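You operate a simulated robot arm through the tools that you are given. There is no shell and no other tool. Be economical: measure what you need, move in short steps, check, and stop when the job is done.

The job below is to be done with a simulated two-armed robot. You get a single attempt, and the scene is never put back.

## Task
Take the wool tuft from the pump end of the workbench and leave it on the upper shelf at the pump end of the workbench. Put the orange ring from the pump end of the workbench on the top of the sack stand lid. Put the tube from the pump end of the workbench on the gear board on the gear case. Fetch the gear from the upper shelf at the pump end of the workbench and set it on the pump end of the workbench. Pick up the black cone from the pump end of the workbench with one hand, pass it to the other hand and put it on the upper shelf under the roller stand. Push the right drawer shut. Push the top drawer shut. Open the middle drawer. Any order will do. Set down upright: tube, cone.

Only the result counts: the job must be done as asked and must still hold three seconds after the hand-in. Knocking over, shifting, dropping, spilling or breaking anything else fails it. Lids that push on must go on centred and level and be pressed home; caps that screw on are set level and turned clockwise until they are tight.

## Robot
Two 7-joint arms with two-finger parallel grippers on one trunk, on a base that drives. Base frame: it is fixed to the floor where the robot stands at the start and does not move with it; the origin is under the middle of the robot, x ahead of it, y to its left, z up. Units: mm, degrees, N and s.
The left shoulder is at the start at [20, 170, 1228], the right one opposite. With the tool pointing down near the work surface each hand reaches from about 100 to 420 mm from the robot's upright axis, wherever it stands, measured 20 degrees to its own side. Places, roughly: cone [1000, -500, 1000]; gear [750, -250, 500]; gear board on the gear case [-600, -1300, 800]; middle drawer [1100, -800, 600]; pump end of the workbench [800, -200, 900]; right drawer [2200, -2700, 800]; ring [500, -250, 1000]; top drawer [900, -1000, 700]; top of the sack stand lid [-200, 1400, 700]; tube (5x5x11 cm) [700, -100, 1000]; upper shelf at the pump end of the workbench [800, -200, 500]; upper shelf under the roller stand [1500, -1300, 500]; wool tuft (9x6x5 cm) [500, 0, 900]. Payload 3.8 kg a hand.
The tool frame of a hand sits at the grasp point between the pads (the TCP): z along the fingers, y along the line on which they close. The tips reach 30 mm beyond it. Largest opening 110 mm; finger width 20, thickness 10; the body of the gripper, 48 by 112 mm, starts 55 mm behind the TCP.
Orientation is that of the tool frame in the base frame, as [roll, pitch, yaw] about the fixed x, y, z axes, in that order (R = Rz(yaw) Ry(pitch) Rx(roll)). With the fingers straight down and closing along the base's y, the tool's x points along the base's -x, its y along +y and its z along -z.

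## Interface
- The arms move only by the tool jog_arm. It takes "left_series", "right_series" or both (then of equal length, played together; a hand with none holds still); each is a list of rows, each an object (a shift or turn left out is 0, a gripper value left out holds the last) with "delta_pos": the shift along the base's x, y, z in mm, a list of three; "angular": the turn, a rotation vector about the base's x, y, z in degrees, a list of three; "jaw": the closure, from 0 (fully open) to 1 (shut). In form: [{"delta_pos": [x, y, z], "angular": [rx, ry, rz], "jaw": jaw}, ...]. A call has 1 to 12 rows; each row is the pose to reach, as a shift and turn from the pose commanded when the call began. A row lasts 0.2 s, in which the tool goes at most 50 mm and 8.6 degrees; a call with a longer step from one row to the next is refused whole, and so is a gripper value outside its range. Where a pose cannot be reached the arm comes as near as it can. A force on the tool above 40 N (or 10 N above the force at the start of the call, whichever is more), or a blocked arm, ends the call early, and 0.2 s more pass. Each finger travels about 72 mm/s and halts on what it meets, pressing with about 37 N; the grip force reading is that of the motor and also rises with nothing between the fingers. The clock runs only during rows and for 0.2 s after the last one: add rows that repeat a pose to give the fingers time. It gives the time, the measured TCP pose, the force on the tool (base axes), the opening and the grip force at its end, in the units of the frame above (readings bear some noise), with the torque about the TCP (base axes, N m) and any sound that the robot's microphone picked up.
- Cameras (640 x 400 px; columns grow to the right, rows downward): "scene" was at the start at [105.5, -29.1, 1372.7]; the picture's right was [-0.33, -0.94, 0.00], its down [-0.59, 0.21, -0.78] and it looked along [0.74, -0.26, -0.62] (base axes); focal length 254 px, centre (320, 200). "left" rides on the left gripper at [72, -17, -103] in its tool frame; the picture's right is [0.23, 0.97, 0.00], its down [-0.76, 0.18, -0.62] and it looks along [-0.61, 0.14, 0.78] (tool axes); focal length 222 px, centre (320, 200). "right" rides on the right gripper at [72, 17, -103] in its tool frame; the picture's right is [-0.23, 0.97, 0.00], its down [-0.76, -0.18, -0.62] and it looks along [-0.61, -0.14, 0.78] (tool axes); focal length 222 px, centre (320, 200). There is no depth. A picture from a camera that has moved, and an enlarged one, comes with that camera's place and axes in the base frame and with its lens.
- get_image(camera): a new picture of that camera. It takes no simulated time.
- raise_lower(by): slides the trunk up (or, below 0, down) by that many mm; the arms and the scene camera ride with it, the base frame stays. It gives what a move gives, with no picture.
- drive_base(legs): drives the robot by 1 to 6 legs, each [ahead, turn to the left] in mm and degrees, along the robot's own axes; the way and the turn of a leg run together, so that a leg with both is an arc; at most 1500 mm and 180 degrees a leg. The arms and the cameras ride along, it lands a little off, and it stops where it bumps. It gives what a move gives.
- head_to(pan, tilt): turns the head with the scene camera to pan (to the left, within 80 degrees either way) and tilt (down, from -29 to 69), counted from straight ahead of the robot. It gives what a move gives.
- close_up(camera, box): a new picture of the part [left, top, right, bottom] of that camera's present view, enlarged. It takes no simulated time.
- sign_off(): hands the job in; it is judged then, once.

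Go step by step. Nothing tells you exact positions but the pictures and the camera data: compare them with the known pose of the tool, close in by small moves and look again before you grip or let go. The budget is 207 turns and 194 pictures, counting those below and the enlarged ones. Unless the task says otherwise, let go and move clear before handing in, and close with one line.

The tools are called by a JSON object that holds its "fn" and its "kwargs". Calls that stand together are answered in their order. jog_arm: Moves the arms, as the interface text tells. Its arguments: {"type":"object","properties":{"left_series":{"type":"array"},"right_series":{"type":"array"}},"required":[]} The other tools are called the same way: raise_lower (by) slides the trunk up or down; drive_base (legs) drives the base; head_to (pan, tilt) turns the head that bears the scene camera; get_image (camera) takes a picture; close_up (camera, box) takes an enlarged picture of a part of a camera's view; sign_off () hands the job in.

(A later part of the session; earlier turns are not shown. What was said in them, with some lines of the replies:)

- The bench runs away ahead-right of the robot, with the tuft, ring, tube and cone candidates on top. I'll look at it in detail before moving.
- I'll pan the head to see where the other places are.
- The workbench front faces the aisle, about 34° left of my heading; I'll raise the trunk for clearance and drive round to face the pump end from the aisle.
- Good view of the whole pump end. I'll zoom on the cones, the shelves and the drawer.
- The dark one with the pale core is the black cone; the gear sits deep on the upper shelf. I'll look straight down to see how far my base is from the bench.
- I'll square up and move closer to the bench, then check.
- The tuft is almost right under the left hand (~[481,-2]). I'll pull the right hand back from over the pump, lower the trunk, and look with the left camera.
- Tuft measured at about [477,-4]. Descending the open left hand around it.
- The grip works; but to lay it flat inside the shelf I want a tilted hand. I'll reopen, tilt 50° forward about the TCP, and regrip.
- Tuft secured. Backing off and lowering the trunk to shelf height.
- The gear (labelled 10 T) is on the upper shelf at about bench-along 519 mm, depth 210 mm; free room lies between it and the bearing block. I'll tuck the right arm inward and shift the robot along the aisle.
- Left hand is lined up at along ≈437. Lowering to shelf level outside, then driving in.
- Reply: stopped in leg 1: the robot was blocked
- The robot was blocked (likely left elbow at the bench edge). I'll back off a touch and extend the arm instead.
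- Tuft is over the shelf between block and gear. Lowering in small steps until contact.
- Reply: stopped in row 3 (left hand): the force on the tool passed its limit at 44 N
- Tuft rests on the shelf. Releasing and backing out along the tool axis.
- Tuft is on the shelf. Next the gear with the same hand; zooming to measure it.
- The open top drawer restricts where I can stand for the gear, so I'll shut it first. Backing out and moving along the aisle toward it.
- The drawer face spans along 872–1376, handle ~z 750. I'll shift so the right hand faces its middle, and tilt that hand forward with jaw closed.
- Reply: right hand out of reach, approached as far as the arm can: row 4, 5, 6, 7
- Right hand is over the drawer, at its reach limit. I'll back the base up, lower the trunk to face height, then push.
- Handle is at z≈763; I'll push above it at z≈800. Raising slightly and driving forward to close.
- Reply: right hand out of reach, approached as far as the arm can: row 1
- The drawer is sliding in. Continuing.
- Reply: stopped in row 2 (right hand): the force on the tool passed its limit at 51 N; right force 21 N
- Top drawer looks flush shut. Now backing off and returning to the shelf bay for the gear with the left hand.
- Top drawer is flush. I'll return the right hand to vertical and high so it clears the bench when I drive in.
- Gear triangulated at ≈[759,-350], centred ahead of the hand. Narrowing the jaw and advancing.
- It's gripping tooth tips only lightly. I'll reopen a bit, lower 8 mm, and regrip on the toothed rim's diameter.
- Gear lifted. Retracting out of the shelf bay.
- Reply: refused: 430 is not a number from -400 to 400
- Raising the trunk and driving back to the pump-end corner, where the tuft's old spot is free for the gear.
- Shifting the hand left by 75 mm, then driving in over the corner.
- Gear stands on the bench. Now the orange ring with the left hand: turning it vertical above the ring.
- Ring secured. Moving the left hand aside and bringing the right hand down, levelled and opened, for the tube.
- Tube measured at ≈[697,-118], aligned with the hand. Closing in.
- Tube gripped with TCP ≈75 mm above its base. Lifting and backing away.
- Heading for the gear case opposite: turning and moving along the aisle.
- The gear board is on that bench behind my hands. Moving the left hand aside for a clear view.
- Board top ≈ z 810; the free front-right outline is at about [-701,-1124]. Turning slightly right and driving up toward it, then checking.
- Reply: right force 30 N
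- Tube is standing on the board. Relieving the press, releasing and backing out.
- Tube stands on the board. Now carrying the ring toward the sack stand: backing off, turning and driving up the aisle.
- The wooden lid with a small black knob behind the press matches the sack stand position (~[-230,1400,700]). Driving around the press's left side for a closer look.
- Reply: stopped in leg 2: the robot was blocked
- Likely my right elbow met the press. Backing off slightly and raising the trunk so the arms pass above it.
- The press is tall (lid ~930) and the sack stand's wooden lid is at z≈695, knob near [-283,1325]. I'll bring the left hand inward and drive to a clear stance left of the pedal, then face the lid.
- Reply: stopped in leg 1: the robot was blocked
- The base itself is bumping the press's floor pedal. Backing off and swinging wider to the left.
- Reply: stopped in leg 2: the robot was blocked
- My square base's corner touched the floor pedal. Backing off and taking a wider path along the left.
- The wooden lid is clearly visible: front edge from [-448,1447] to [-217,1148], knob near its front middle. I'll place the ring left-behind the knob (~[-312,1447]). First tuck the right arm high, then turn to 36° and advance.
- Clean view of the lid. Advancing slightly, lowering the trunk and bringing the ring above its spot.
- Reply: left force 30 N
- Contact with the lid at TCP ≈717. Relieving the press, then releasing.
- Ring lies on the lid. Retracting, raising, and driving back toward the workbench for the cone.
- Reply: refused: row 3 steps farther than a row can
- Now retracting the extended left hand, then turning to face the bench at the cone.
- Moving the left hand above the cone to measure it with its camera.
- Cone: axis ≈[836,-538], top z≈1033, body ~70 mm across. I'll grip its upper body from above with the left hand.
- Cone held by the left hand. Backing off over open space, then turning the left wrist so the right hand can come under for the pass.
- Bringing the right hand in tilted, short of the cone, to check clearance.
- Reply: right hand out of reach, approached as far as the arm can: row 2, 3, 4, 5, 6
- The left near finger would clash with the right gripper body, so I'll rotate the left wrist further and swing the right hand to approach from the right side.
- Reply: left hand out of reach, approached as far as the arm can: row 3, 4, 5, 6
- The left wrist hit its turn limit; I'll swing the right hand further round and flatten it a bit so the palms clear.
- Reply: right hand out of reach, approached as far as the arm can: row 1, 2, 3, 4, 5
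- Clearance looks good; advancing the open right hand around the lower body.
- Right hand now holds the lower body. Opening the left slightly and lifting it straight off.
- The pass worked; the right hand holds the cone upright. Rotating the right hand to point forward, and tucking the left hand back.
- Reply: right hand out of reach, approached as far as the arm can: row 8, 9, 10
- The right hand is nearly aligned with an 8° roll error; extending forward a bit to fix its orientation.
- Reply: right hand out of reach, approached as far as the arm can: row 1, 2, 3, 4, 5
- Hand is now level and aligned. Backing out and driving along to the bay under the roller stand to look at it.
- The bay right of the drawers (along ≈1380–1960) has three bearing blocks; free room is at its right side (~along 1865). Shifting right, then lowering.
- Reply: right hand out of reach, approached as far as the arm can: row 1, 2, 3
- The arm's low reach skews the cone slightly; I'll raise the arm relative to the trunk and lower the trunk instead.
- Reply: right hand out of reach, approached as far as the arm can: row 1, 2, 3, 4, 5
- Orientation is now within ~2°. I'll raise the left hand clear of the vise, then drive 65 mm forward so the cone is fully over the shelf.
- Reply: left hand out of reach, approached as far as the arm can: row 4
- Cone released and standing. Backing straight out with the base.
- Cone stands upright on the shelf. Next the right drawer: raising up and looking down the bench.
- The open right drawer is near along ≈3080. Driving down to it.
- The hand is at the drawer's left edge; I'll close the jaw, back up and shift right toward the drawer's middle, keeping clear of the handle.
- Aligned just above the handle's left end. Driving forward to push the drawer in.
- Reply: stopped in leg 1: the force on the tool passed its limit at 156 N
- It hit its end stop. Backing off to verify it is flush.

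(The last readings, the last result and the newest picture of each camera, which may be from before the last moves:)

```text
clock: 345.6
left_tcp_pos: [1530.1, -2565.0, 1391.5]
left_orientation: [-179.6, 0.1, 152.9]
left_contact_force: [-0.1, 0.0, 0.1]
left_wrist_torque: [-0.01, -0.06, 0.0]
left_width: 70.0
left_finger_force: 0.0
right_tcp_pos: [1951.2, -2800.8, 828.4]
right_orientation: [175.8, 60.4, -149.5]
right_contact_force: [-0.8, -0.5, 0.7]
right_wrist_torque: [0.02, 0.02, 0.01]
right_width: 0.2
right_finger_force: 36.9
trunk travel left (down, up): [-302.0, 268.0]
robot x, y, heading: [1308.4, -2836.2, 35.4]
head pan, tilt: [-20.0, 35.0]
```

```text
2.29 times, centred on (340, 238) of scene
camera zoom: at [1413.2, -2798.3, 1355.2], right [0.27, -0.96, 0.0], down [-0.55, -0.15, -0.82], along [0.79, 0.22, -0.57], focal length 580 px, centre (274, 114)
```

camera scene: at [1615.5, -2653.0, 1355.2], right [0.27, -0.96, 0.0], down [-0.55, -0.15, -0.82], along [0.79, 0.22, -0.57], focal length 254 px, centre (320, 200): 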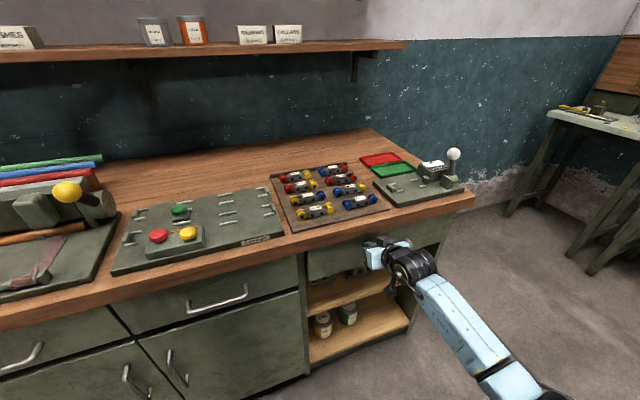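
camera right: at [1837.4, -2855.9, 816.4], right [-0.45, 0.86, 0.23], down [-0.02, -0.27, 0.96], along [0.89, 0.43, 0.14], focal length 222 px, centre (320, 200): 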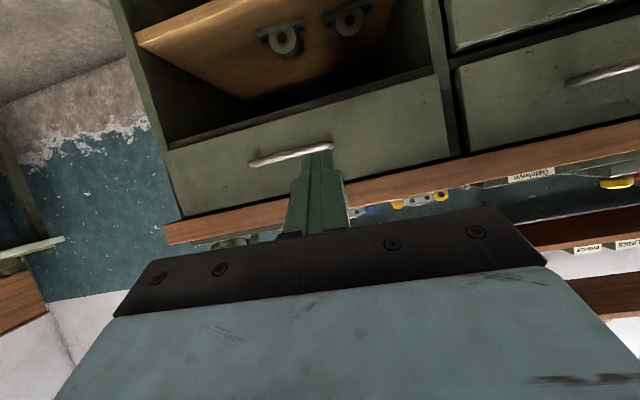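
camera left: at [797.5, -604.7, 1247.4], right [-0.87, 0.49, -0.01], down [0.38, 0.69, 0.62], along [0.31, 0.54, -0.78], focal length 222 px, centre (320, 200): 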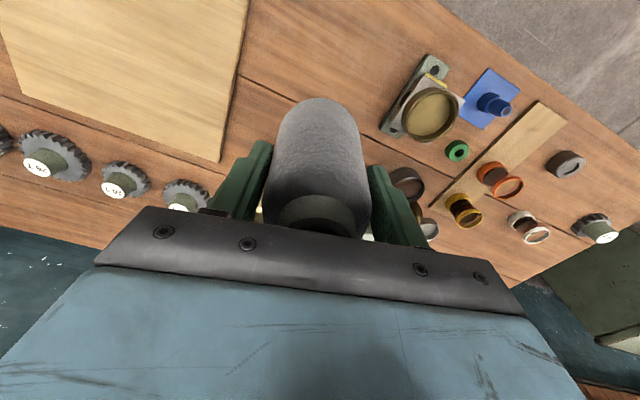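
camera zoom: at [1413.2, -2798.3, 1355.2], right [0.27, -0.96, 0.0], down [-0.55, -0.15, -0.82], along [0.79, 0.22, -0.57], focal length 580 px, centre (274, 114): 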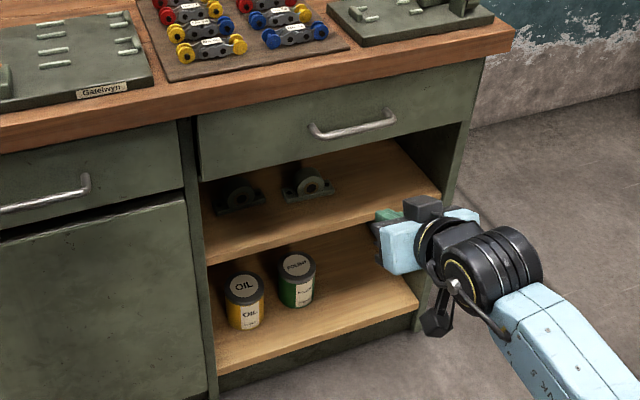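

The right drawer is flush. For the middle drawer I need a finger hooked behind the handle with the jaw closing along the pull direction, so I'll test turning the left wrist the other way.

{"fn": "jog_arm", "kwargs": {"left_series": [{"angular": [0, 0, 8]}, {"angular": [0, 0, 16]}, {"angular": [0, 0, 24]}, {"angular": [0, 0, 32]}, {"angular": [0, 0, 40]}, {"angular": [0, 0, 48]}, {"angular": [0, 0, 56]}, {"angular": [0, 0, 64]}, {"angular": [0, 0, 72]}, {"angular": [0, 0, 80]}]}}

{"fn": "jog_arm", "kwargs": {"left_series": [{"angular": [0, 0, 8]}, {"angular": [0, 0, 16]}, {"angular": [0, 0, 24]}, {"angular": [0, 0, 32]}, {"angular": [0, 0, 40]}, {"angular": [0, 0, 48]}, {"angular": [0, 0, 56]}, {"angular": [0, 0, 64]}, {"angular": [0, 0, 72]}]}}

```text
clock: 347.8
left_tcp_pos: [1529.8, -2565.7, 1391.8]
left_orientation: [-179.6, 0.3, -126.9]
left_contact_force: [0.1, 0.6, 0.1]
left_wrist_torque: [-0.02, -0.02, -0.02]
left_width: 70.4
left_finger_force: 0.0
right_tcp_pos: [1952.2, -2801.5, 828.3]
right_orientation: [175.7, 60.4, -149.5]
right_contact_force: [0.6, 0.8, -0.4]
right_wrist_torque: [0.01, -0.01, 0.01]
right_width: 0.0
right_finger_force: 37.1
trunk travel left (down, up): [-302.0, 268.0]
robot x, y, heading: [1307.0, -2831.3, 35.7]
head pan, tilt: [-20.0, 35.0]
```

```text
clock: 349.8
left_tcp_pos: [1529.2, -2565.9, 1392.0]
left_orientation: [-179.6, 0.3, -55.0]
left_contact_force: [-0.2, -0.3, 0.4]
left_wrist_torque: [0.05, -0.03, 0.0]
left_width: 70.3
left_finger_force: 0.1
right_tcp_pos: [1951.6, -2800.1, 827.3]
right_orientation: [175.8, 60.5, -149.5]
right_contact_force: [1.1, 0.1, 0.8]
right_wrist_torque: [0.01, 0.0, 0.0]
right_width: 0.1
right_finger_force: 36.8
trunk travel left (down, up): [-302.0, 268.0]
robot x, y, heading: [1311.2, -2838.0, 35.6]
head pan, tilt: [-20.0, 35.0]
```

The left hand can close along the pull direction. Driving back to the drawer stack.

{"fn": "drive_base", "kwargs": {"legs": [[0, 90.4], [1000, 0], [647, 0], [0, -90]]}}

{"fn": "head_to", "kwargs": {"pan": 0, "tilt": 40}}

{"fn": "get_image", "kwargs": {"camera": "scene"}}

```text
clock: 365.9
left_tcp_pos: [604.7, -1242.2, 1391.4]
left_orientation: [-179.6, 0.2, -58.4]
left_contact_force: [-0.7, 0.3, -0.6]
left_wrist_torque: [0.03, -0.01, -0.01]
left_width: 70.1
left_finger_force: 0.1
right_tcp_pos: [1010.4, -1502.5, 826.1]
right_orientation: [175.8, 60.4, -153.0]
right_contact_force: [0.2, 0.6, 0.3]
right_wrist_torque: [0.01, 0.02, 0.01]
right_width: 0.1
right_finger_force: 36.8
trunk travel left (down, up): [-302.0, 268.0]
robot x, y, heading: [364.0, -1497.6, 32.1]
head pan, tilt: [-20.0, 35.0]
```

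```text
clock: 366.7
left_tcp_pos: [604.0, -1242.9, 1391.6]
left_orientation: [-179.6, 0.2, -58.5]
left_contact_force: [0.4, 0.2, 0.7]
left_wrist_torque: [0.02, 0.0, 0.02]
left_width: 70.2
left_finger_force: 0.0
right_tcp_pos: [1009.7, -1502.7, 827.8]
right_orientation: [175.9, 60.4, -153.0]
right_contact_force: [-0.4, 1.0, -0.6]
right_wrist_torque: [-0.01, -0.01, -0.02]
right_width: 0.0
right_finger_force: 36.7
trunk travel left (down, up): [-302.0, 268.0]
robot x, y, heading: [367.2, -1497.5, 32.5]
head pan, tilt: [0.0, 40.0]
```

```text
51 pictures are left
camera scene: at [460.1, -1441.1, 1347.5], right [0.53, -0.85, 0.0], down [-0.54, -0.34, -0.77], along [0.65, 0.41, -0.64], focal length 254 px, centre (320, 200)
```

scene: 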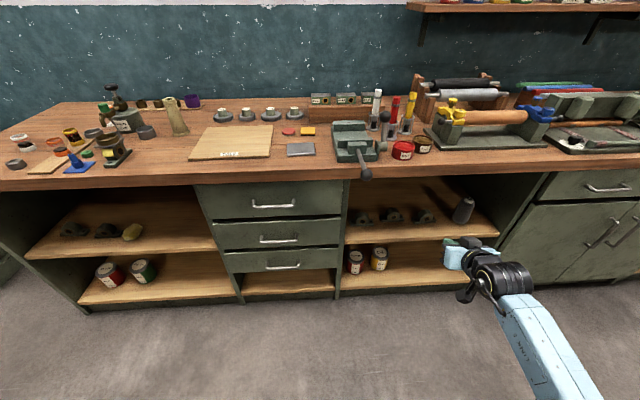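

Middle handle is at along ≈1106, z≈617. The top handle blocks a vertical hook, so I'll point the left hand horizontally with fingers above/below the bar. First lift and pull back the right hand so it stays clear.

{"fn": "jog_arm", "kwargs": {"right_series": [{"delta_pos": [-12, -9, 40]}, {"delta_pos": [-24, -18, 80]}, {"delta_pos": [-36, -26, 120]}, {"delta_pos": [-48, -35, 160]}, {"delta_pos": [-60, -44, 200]}, {"delta_pos": [-72, -53, 240]}, {"delta_pos": [-85, -62, 280]}, {"delta_pos": [-97, -70, 320]}], "left_series": [{"delta_pos": [0, 0, 0], "angular": [4.6, -6.7, 0]}, {"delta_pos": [0, 0, -20], "angular": [9.2, -13.4, 0]}, {"delta_pos": [0, 0, -50], "angular": [13.8, -20.1, 0]}, {"delta_pos": [0, 0, -85], "angular": [18.4, -26.8, 0]}, {"delta_pos": [0, 0, -120], "angular": [23, -33.5, 0]}, {"delta_pos": [0, 0, -155], "angular": [27.6, -40.2, 0]}, {"delta_pos": [0, 0, -190], "angular": [32.2, -46.9, 0]}, {"delta_pos": [0, 0, -225], "angular": [36.8, -53.6, 0]}]}}

{"fn": "get_image", "kwargs": {"camera": "scene"}}

```text
clock: 368.5
left_tcp_pos: [635.5, -1252.2, 1174.7]
left_orientation: [-114.5, 2.7, -56.5]
left_contact_force: [0.2, 0.0, -0.9]
left_wrist_torque: [0.03, -0.01, 0.04]
left_width: 70.7
left_finger_force: 0.0
left hand out of reach, approached as far as the arm can: row 7, 8
right_tcp_pos: [916.2, -1573.4, 1146.0]
right_orientation: [175.6, 60.4, -153.0]
right_contact_force: [0.6, -0.4, 0.5]
right_wrist_torque: [0.0, 0.02, 0.02]
right_width: 0.0
right_finger_force: 37.0
trunk travel left (down, up): [-302.0, 268.0]
robot x, y, heading: [366.3, -1496.9, 32.2]
head pan, tilt: [0.0, 40.0]
```

```text
50 pictures are left
camera scene: at [461.0, -1441.7, 1347.4], right [0.53, -0.85, 0.0], down [-0.54, -0.34, -0.77], along [0.65, 0.41, -0.64], focal length 254 px, centre (320, 200)
```

scene: 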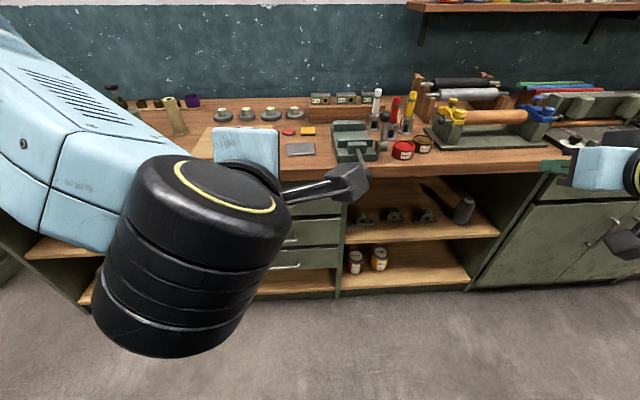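

{"fn": "jog_arm", "kwargs": {"left_series": [{"delta_pos": [24, 18, 0], "angular": [0, 0, 0]}, {"delta_pos": [49, 36, 0], "angular": [3, -4, 0]}, {"delta_pos": [73, 53, 0], "angular": [6, -8, 0]}, {"delta_pos": [97, 71, 0], "angular": [9, -12.2, 0]}, {"delta_pos": [113, 82, 0], "angular": [11.8, -16.2, 0]}, {"delta_pos": [113, 82, 0], "angular": [11.8, -16.2, 0]}]}}

{"fn": "get_image", "kwargs": {"camera": "left"}}

```text
clock: 369.9
left_tcp_pos: [750.8, -1168.9, 1176.6]
left_orientation: [-94.4, 3.4, -55.5]
left_contact_force: [-0.5, -0.5, 0.6]
left_wrist_torque: [-0.01, -0.04, 0.01]
left_width: 70.4
left_finger_force: 0.1
right_tcp_pos: [915.3, -1573.2, 1147.0]
right_orientation: [175.9, 60.5, -152.9]
right_contact_force: [-0.6, -0.3, 0.0]
right_wrist_torque: [-0.04, 0.01, -0.02]
right_width: 0.1
right_finger_force: 36.9
trunk travel left (down, up): [-302.0, 268.0]
robot x, y, heading: [368.4, -1497.8, 31.9]
head pan, tilt: [0.0, 40.0]
```

```text
49 pictures are left
camera left: at [709.4, -1288.0, 1196.8], right [0.03, -0.18, -0.98], down [-0.96, 0.27, -0.08], along [0.28, 0.94, -0.16], focal length 222 px, centre (320, 200)
```

left: 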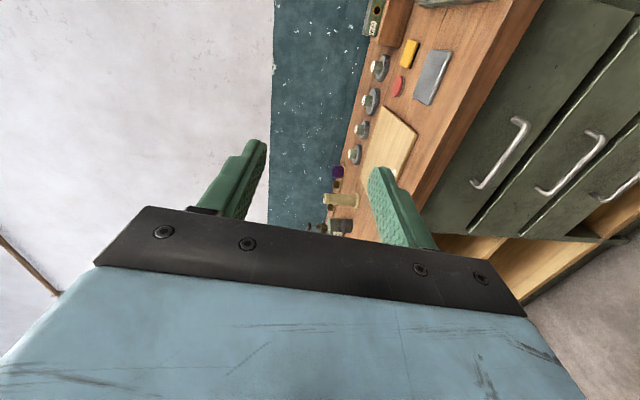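

Left hand is horizontal with jaws vertical. Lowering the trunk and hand to the middle handle's level, staying back from the face.

{"fn": "raise_lower", "kwargs": {"by": -300}}

{"fn": "drive_base", "kwargs": {"legs": [[0, 3]]}}

{"fn": "jog_arm", "kwargs": {"left_series": [{"delta_pos": [-5, 7, -45]}, {"delta_pos": [-10, 14, -90]}, {"delta_pos": [-15, 20, -135]}, {"delta_pos": [-20, 27, -180]}, {"delta_pos": [-24, 32, -220]}, {"delta_pos": [-24, 32, -255]}]}}

{"fn": "get_image", "kwargs": {"camera": "left"}}

{"fn": "get_image", "kwargs": {"camera": "scene"}}

```text
clock: 372.9
left_tcp_pos: [750.4, -1170.0, 875.5]
left_orientation: [-94.5, 3.5, -55.6]
left_contact_force: [-0.1, 0.5, -0.4]
left_wrist_torque: [-0.02, 0.0, 0.04]
left_width: 70.3
left_finger_force: 0.1
right_tcp_pos: [915.2, -1572.9, 846.8]
right_orientation: [175.8, 60.4, -152.8]
right_contact_force: [0.6, -0.4, -0.5]
right_wrist_torque: [0.02, 0.04, -0.01]
right_width: 0.0
right_finger_force: 37.2
trunk travel left (down, up): [-2.0, 568.0]
robot x, y, heading: [364.5, -1495.6, 32.1]
head pan, tilt: [0.0, 40.0]
```

```text
clock: 373.7
left_tcp_pos: [733.5, -1149.0, 875.0]
left_orientation: [-94.5, 3.5, -52.5]
left_contact_force: [0.1, -0.3, -1.2]
left_wrist_torque: [0.03, 0.01, -0.03]
left_width: 70.3
left_finger_force: 0.2
right_tcp_pos: [918.2, -1541.9, 846.4]
right_orientation: [175.8, 60.4, -149.9]
right_contact_force: [-0.8, -0.4, 0.2]
right_wrist_torque: [0.01, 0.03, 0.0]
right_width: 0.1
right_finger_force: 37.0
trunk travel left (down, up): [-2.0, 568.0]
robot x, y, heading: [368.7, -1500.0, 35.0]
head pan, tilt: [0.0, 40.0]
```

```text
clock: 375.1
left_tcp_pos: [736.6, -1174.4, 661.8]
left_orientation: [-95.3, 3.7, -51.2]
left_contact_force: [-0.7, 0.8, 0.4]
left_wrist_torque: [-0.01, -0.02, -0.03]
left_width: 70.2
left_finger_force: 0.1
left hand out of reach, approached as far as the arm can: row 3, 4, 5, 6
right_tcp_pos: [918.1, -1543.5, 846.1]
right_orientation: [175.8, 60.4, -149.9]
right_contact_force: [0.1, 0.0, -0.4]
right_wrist_torque: [-0.02, -0.01, 0.0]
right_width: 0.0
right_finger_force: 37.4
trunk travel left (down, up): [-2.0, 568.0]
robot x, y, heading: [365.5, -1497.2, 35.3]
head pan, tilt: [0.0, 40.0]
```

```text
48 pictures are left
camera left: at [703.3, -1295.0, 684.3], right [0.03, -0.18, -0.98], down [-0.98, 0.2, -0.07], along [0.21, 0.96, -0.17], focal length 222 px, centre (320, 200)
```

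left: 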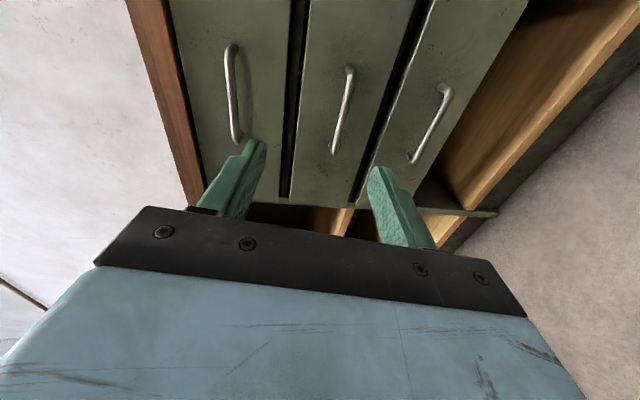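

```text
47 pictures are left
camera scene: at [457.1, -1436.2, 1047.5], right [0.58, -0.82, 0.0], down [-0.53, -0.37, -0.77], along [0.63, 0.44, -0.64], focal length 254 px, centre (320, 200)
```

scene: 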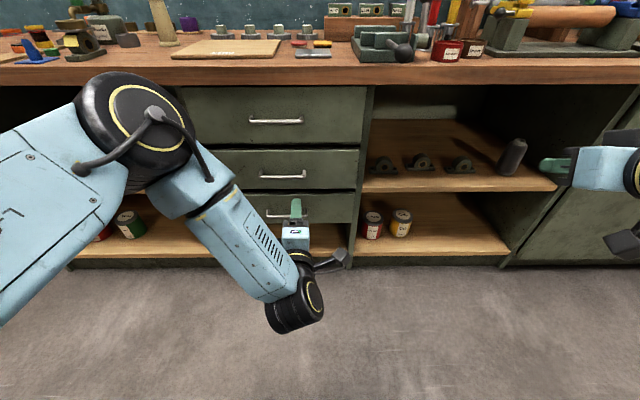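

Middle handle measured at along ≈1113, z≈597, ~40 mm in front of the face. The arm is limited when fully level, so I'll tip the hand down ~20° and go lower and left.

{"fn": "jog_arm", "kwargs": {"left_series": [{"delta_pos": [-5, 7, 0], "angular": [-4.2, 5.2, 0]}, {"delta_pos": [-11, 15, -5], "angular": [-8.4, 10.4, 0]}, {"delta_pos": [-17, 23, -20], "angular": [-12.6, 15.5, 0]}, {"delta_pos": [-23, 31, -35], "angular": [-12.6, 15.5, 0]}, {"delta_pos": [-28, 38, -50], "angular": [-12.6, 15.5, 0]}, {"delta_pos": [-33, 45, -64], "angular": [-12.6, 15.5, 0]}]}}

{"fn": "get_image", "kwargs": {"camera": "left"}}

```text
clock: 376.5
left_tcp_pos: [708.7, -1137.1, 603.9]
left_orientation: [-114.7, 2.8, -53.2]
left_contact_force: [0.5, -0.2, -0.2]
left_wrist_torque: [0.0, 0.01, 0.0]
left_width: 70.5
left_finger_force: 0.1
left hand out of reach, approached as far as the arm can: row 6
right_tcp_pos: [919.4, -1543.2, 846.9]
right_orientation: [175.8, 60.4, -149.9]
right_contact_force: [-0.2, -0.2, 0.8]
right_wrist_torque: [0.0, 0.01, 0.0]
right_width: 0.0
right_finger_force: 37.0
trunk travel left (down, up): [-2.0, 568.0]
robot x, y, heading: [364.7, -1497.1, 35.3]
head pan, tilt: [0.0, 40.0]
```

```text
46 pictures are left
camera left: at [684.0, -1249.3, 659.9], right [-0.22, -0.39, -0.9], down [-0.97, 0.22, 0.14], along [0.15, 0.89, -0.42], focal length 222 px, centre (320, 200)
```

left: 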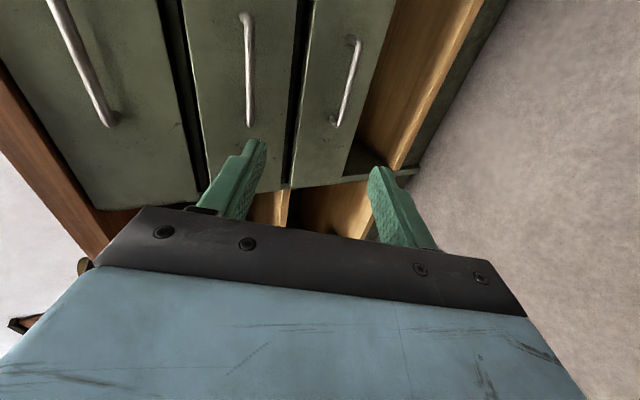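

{"fn": "drive_base", "kwargs": {"legs": [[235, 0.5]]}}

{"fn": "get_image", "kwargs": {"camera": "left"}}

{"fn": "get_image", "kwargs": {"camera": "scene"}}

```text
clock: 378.3
left_tcp_pos: [894.8, -998.0, 604.5]
left_orientation: [-114.7, 2.8, -52.7]
left_contact_force: [-0.2, -0.1, 0.3]
left_wrist_torque: [0.05, 0.02, -0.03]
left_width: 70.3
left_finger_force: 0.1
right_tcp_pos: [1108.6, -1403.2, 846.9]
right_orientation: [175.8, 60.4, -149.5]
right_contact_force: [-0.3, -1.1, 0.2]
right_wrist_torque: [-0.03, -0.02, 0.0]
right_width: 0.0
right_finger_force: 37.0
trunk travel left (down, up): [-2.0, 568.0]
robot x, y, heading: [559.4, -1355.9, 35.9]
head pan, tilt: [0.0, 40.0]
```

```text
45 pictures are left
camera left: at [871.6, -1110.6, 660.0], right [-0.21, -0.39, -0.9], down [-0.97, 0.21, 0.14], along [0.14, 0.9, -0.42], focal length 222 px, centre (320, 200)
```

left: 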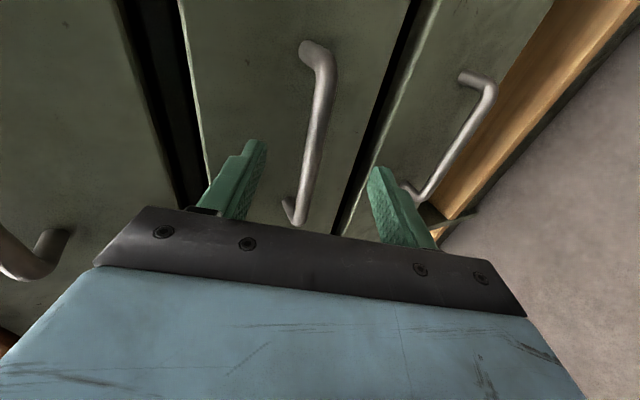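

```text
44 pictures are left
camera scene: at [646.4, -1299.7, 1047.5], right [0.59, -0.81, 0.0], down [-0.52, -0.38, -0.77], along [0.62, 0.45, -0.64], focal length 254 px, centre (320, 200)
```

scene: 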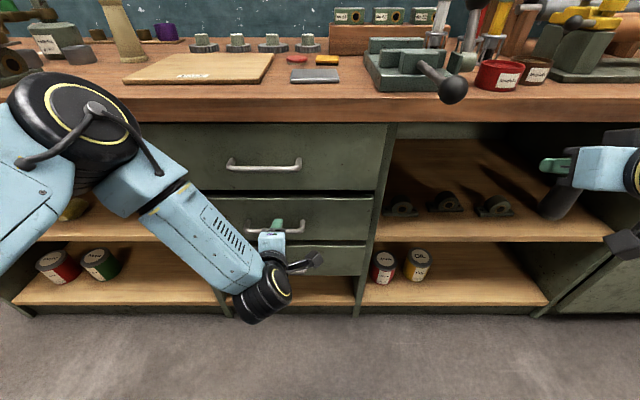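

The bar lies between the fingers. Narrowing the jaw, advancing ~26 mm, then gripping.

{"fn": "jog_arm", "kwargs": {"left_series": [{"jaw": 0.55}, {"jaw": 0.55}]}}

{"fn": "drive_base", "kwargs": {"legs": [[26, 0]]}}

{"fn": "get_image", "kwargs": {"camera": "left"}}

```text
clock: 378.9
left_tcp_pos: [895.5, -997.8, 604.3]
left_orientation: [-114.6, 2.9, -52.7]
left_contact_force: [-0.2, 0.2, 0.7]
left_wrist_torque: [-0.02, 0.01, 0.0]
left_width: 49.6
left_finger_force: 0.1
right_tcp_pos: [1109.4, -1402.4, 846.1]
right_orientation: [175.8, 60.4, -149.4]
right_contact_force: [-0.5, -0.4, 0.2]
right_wrist_torque: [0.04, 0.0, 0.01]
right_width: 0.2
right_finger_force: 37.4
trunk travel left (down, up): [-2.0, 568.0]
robot x, y, heading: [554.8, -1359.5, 35.7]
head pan, tilt: [0.0, 40.0]
```

```text
clock: 379.7
left_tcp_pos: [917.1, -982.2, 603.5]
left_orientation: [-114.7, 2.9, -52.8]
left_contact_force: [-0.9, -0.7, -0.2]
left_wrist_torque: [0.0, 0.01, -0.02]
left_width: 49.4
left_finger_force: 0.1
right_tcp_pos: [1129.6, -1387.5, 846.6]
right_orientation: [175.8, 60.3, -149.2]
right_contact_force: [0.1, 0.0, 0.0]
right_wrist_torque: [-0.02, -0.02, 0.02]
right_width: 0.0
right_finger_force: 37.1
trunk travel left (down, up): [-2.0, 568.0]
robot x, y, heading: [579.4, -1344.3, 35.6]
head pan, tilt: [0.0, 40.0]
```

```text
43 pictures are left
camera left: at [892.4, -1095.4, 660.0], right [-0.21, -0.39, -0.9], down [-0.97, 0.21, 0.14], along [0.14, 0.9, -0.42], focal length 222 px, centre (320, 200)
```

left: 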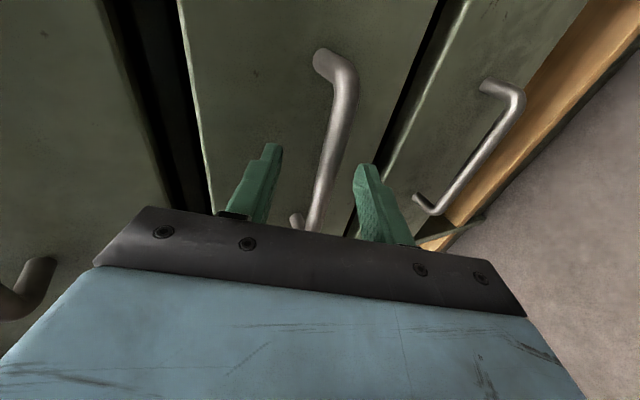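

{"fn": "jog_arm", "kwargs": {"left_series": [{"jaw": 0.75}, {"jaw": 0.9}, {"jaw": 1}, {"jaw": 1}, {"jaw": 1}]}}

{"fn": "get_image", "kwargs": {"camera": "left"}}

```text
clock: 380.9
left_tcp_pos: [914.5, -983.6, 598.5]
left_orientation: [-115.5, 2.9, -52.8]
left_contact_force: [-10.6, -5.9, -29.2]
left_wrist_torque: [-1.13, 0.27, 0.7]
left_width: 14.0
left_finger_force: 45.4
right_tcp_pos: [1131.2, -1385.7, 846.6]
right_orientation: [175.8, 60.3, -149.3]
right_contact_force: [0.9, -0.1, 0.8]
right_wrist_torque: [0.02, -0.01, 0.01]
right_width: 0.2
right_finger_force: 37.3
trunk travel left (down, up): [-2.0, 568.0]
robot x, y, heading: [579.4, -1347.1, 36.2]
head pan, tilt: [0.0, 40.0]
```

```text
42 pictures are left
camera left: at [890.8, -1095.9, 656.8], right [-0.22, -0.4, -0.89], down [-0.97, 0.22, 0.15], along [0.13, 0.89, -0.43], focal length 222 px, centre (320, 200)
```

left: 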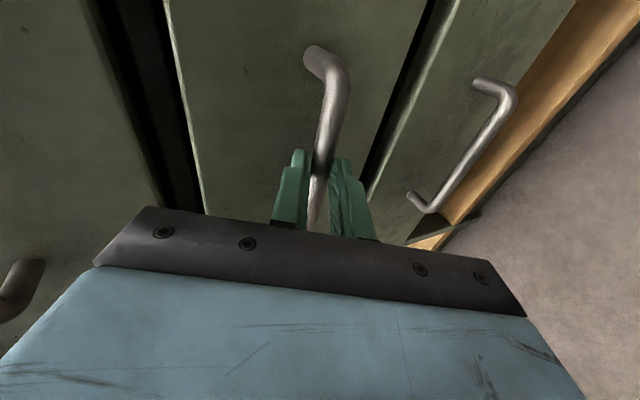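

Bar gripped. Pulling by backing the base.

{"fn": "drive_base", "kwargs": {"legs": [[-110, 0]]}}

{"fn": "get_image", "kwargs": {"camera": "scene"}}

```text
clock: 382.1
left_tcp_pos: [826.2, -1047.7, 600.0]
left_orientation: [-115.5, 2.8, -52.8]
left_contact_force: [-0.9, -0.2, -34.5]
left_wrist_torque: [-1.27, 0.15, 0.33]
left_width: 14.3
left_finger_force: 44.6
right_tcp_pos: [1043.0, -1448.8, 846.3]
right_orientation: [175.9, 60.2, -149.2]
right_contact_force: [0.1, -0.5, 0.5]
right_wrist_torque: [-0.01, -0.01, 0.01]
right_width: 0.0
right_finger_force: 37.2
trunk travel left (down, up): [-2.0, 568.0]
robot x, y, heading: [486.7, -1413.9, 36.0]
head pan, tilt: [0.0, 40.0]
```

```text
41 pictures are left
camera scene: at [579.3, -1347.4, 1047.2], right [0.59, -0.81, 0.0], down [-0.52, -0.38, -0.76], along [0.62, 0.45, -0.64], focal length 254 px, centre (320, 200)
```

scene: 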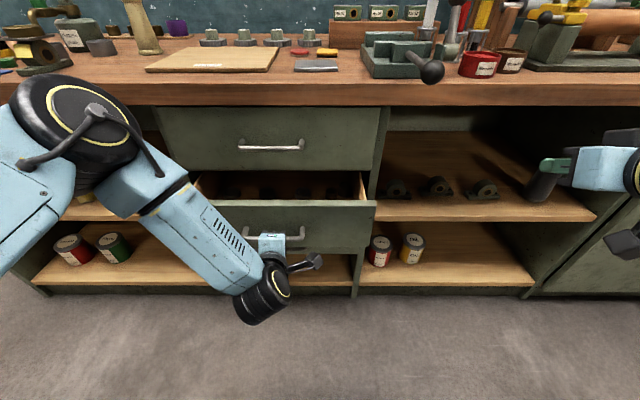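

{"fn": "drive_base", "kwargs": {"legs": [[-130, 0]]}}

{"fn": "get_image", "kwargs": {"camera": "scene"}}

```text
clock: 383.4
left_tcp_pos: [721.3, -1122.0, 600.8]
left_orientation: [-115.5, 2.8, -52.7]
left_contact_force: [-2.6, 1.4, -14.3]
left_wrist_torque: [-0.91, -0.23, 0.26]
left_width: 14.1
left_finger_force: 44.8
right_tcp_pos: [938.1, -1523.5, 846.2]
right_orientation: [175.8, 60.3, -149.3]
right_contact_force: [0.2, -0.2, -0.3]
right_wrist_torque: [0.0, 0.04, 0.03]
right_width: 0.1
right_finger_force: 37.2
trunk travel left (down, up): [-2.0, 568.0]
robot x, y, heading: [385.9, -1488.9, 35.9]
head pan, tilt: [0.0, 40.0]
```

```text
40 pictures are left
camera scene: at [474.9, -1423.1, 1047.4], right [0.59, -0.81, 0.0], down [-0.52, -0.38, -0.77], along [0.62, 0.45, -0.64], focal length 254 px, centre (320, 200)
```

scene: 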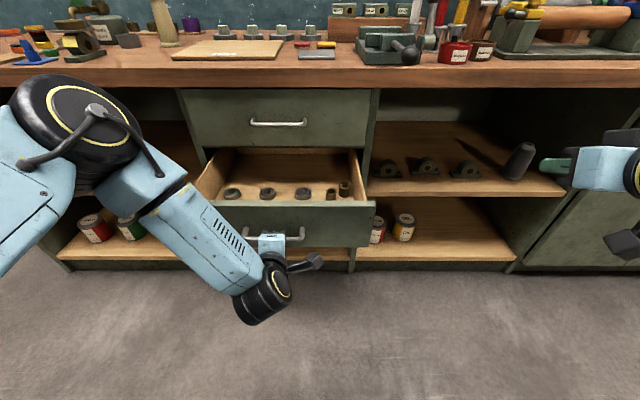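

{"fn": "drive_base", "kwargs": {"legs": [[-60, 0]]}}

{"fn": "get_image", "kwargs": {"camera": "left"}}

```text
clock: 384.4
left_tcp_pos: [673.1, -1157.6, 600.4]
left_orientation: [-115.5, 3.0, -52.6]
left_contact_force: [-2.5, 3.1, -4.0]
left_wrist_torque: [-0.68, -0.41, 0.45]
left_width: 14.3
left_finger_force: 45.3
right_tcp_pos: [888.2, -1560.6, 847.5]
right_orientation: [175.8, 60.5, -149.3]
right_contact_force: [0.4, 0.1, -0.1]
right_wrist_torque: [-0.01, -0.01, 0.01]
right_width: 0.1
right_finger_force: 37.3
trunk travel left (down, up): [-2.0, 568.0]
robot x, y, heading: [335.7, -1518.8, 35.8]
head pan, tilt: [0.0, 40.0]
```

```text
39 pictures are left
camera left: at [649.8, -1269.7, 656.7], right [-0.22, -0.4, -0.89], down [-0.97, 0.21, 0.15], along [0.13, 0.89, -0.43], focal length 222 px, centre (320, 200)
```

left: 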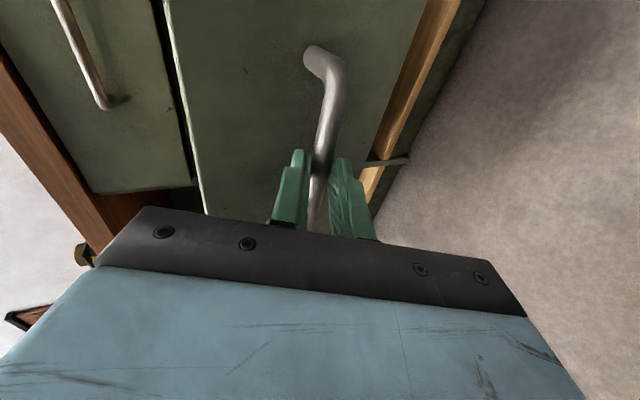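

The drawer is open by about 300 mm. Releasing the handle and backing clear.

{"fn": "jog_arm", "kwargs": {"left_series": [{"jaw": 0.7}, {"jaw": 0.5}, {"jaw": 0.4}, {"jaw": 0.4}]}}

{"fn": "drive_base", "kwargs": {"legs": [[-180, 0]]}}

{"fn": "raise_lower", "kwargs": {"by": 300}}

{"fn": "head_to", "kwargs": {"pan": 5, "tilt": 32}}

{"fn": "get_image", "kwargs": {"camera": "scene"}}

```text
clock: 385.4
left_tcp_pos: [673.0, -1156.5, 598.3]
left_orientation: [-115.5, 2.8, -52.7]
left_contact_force: [0.3, -0.7, 0.0]
left_wrist_torque: [0.0, -0.02, -0.02]
left_width: 65.9
left_finger_force: 0.0
right_tcp_pos: [889.5, -1561.2, 846.4]
right_orientation: [175.7, 60.4, -149.3]
right_contact_force: [-0.1, -0.2, 0.3]
right_wrist_torque: [0.01, 0.0, 0.01]
right_width: 0.1
right_finger_force: 37.3
trunk travel left (down, up): [-2.0, 568.0]
robot x, y, heading: [338.4, -1520.0, 36.0]
head pan, tilt: [0.0, 40.0]
```

```text
clock: 386.9
left_tcp_pos: [524.6, -1263.0, 598.7]
left_orientation: [-115.5, 2.9, -52.7]
left_contact_force: [-0.1, -0.3, -0.7]
left_wrist_torque: [-0.02, 0.02, -0.03]
left_width: 65.9
left_finger_force: 0.1
right_tcp_pos: [742.5, -1665.8, 845.7]
right_orientation: [175.9, 60.4, -149.3]
right_contact_force: [-0.2, -0.1, 0.1]
right_wrist_torque: [0.03, 0.01, -0.03]
right_width: 0.0
right_finger_force: 37.6
trunk travel left (down, up): [-2.0, 568.0]
robot x, y, heading: [195.0, -1625.4, 35.9]
head pan, tilt: [0.0, 40.0]
```

```text
clock: 389.9
left_tcp_pos: [526.4, -1263.1, 900.8]
left_orientation: [-115.5, 2.9, -52.7]
left_contact_force: [0.1, -0.5, -0.7]
left_wrist_torque: [-0.01, -0.03, -0.05]
left_width: 66.1
left_finger_force: 0.0
right_tcp_pos: [742.9, -1665.5, 1147.2]
right_orientation: [175.8, 60.5, -149.3]
right_contact_force: [0.4, 0.0, 0.2]
right_wrist_torque: [-0.01, 0.02, -0.01]
right_width: 0.1
right_finger_force: 36.4
trunk travel left (down, up): [-302.0, 268.0]
robot x, y, heading: [190.3, -1625.6, 35.9]
head pan, tilt: [0.0, 40.0]
```

```text
clock: 390.6
left_tcp_pos: [526.6, -1261.0, 899.2]
left_orientation: [-115.5, 2.8, -52.6]
left_contact_force: [0.5, 0.5, -0.2]
left_wrist_torque: [0.02, 0.01, -0.02]
left_width: 65.9
left_finger_force: 0.2
right_tcp_pos: [743.6, -1667.3, 1146.3]
right_orientation: [175.7, 60.4, -149.3]
right_contact_force: [0.2, 0.3, -0.5]
right_wrist_torque: [-0.02, 0.02, -0.02]
right_width: 0.0
right_finger_force: 36.9
trunk travel left (down, up): [-302.0, 268.0]
robot x, y, heading: [188.7, -1622.8, 36.0]
head pan, tilt: [5.0, 32.0]
```

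```text
38 pictures are left
camera scene: at [279.1, -1555.7, 1359.7], right [0.66, -0.76, 0.0], down [-0.4, -0.35, -0.85], along [0.64, 0.56, -0.53], focal length 254 px, centre (320, 200)
```

scene: 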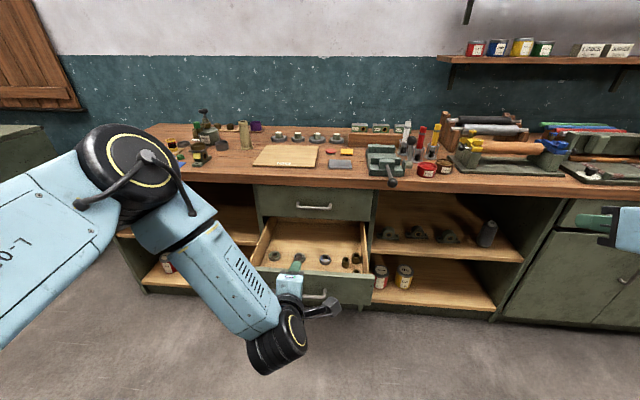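

{"fn": "close_up", "kwargs": {"camera": "scene", "box": [240, 170, 520, 320]}}

```text
2.29 times, centred on (380, 245) of scene
camera zoom: at [279.1, -1555.7, 1359.7], right [0.66, -0.76, 0.0], down [-0.4, -0.35, -0.85], along [0.64, 0.56, -0.53], focal length 580 px, centre (183, 97)
```

zoom: 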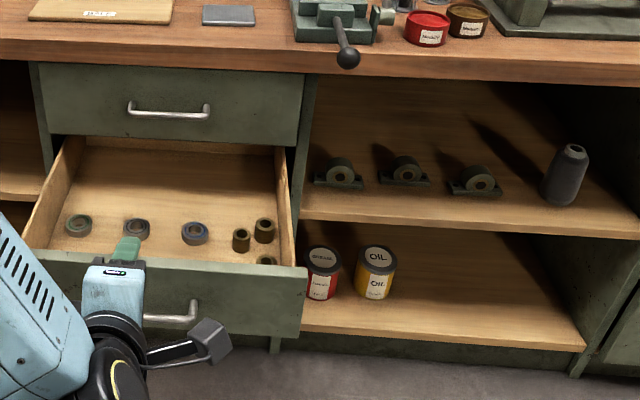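

The middle drawer is open, the top drawer is shut and the cone is upright. The tube, ring, gear, tuft and right drawer were each checked earlier, so I'm handing in.

{"fn": "sign_off", "kwargs": {}}

```text
The job is handed in.
```

All eight parts of the job were carried out and checked in the pictures, and the job is handed in; the base bumped the press pedal (and probably the bench edge) on the way, with no shift seen.
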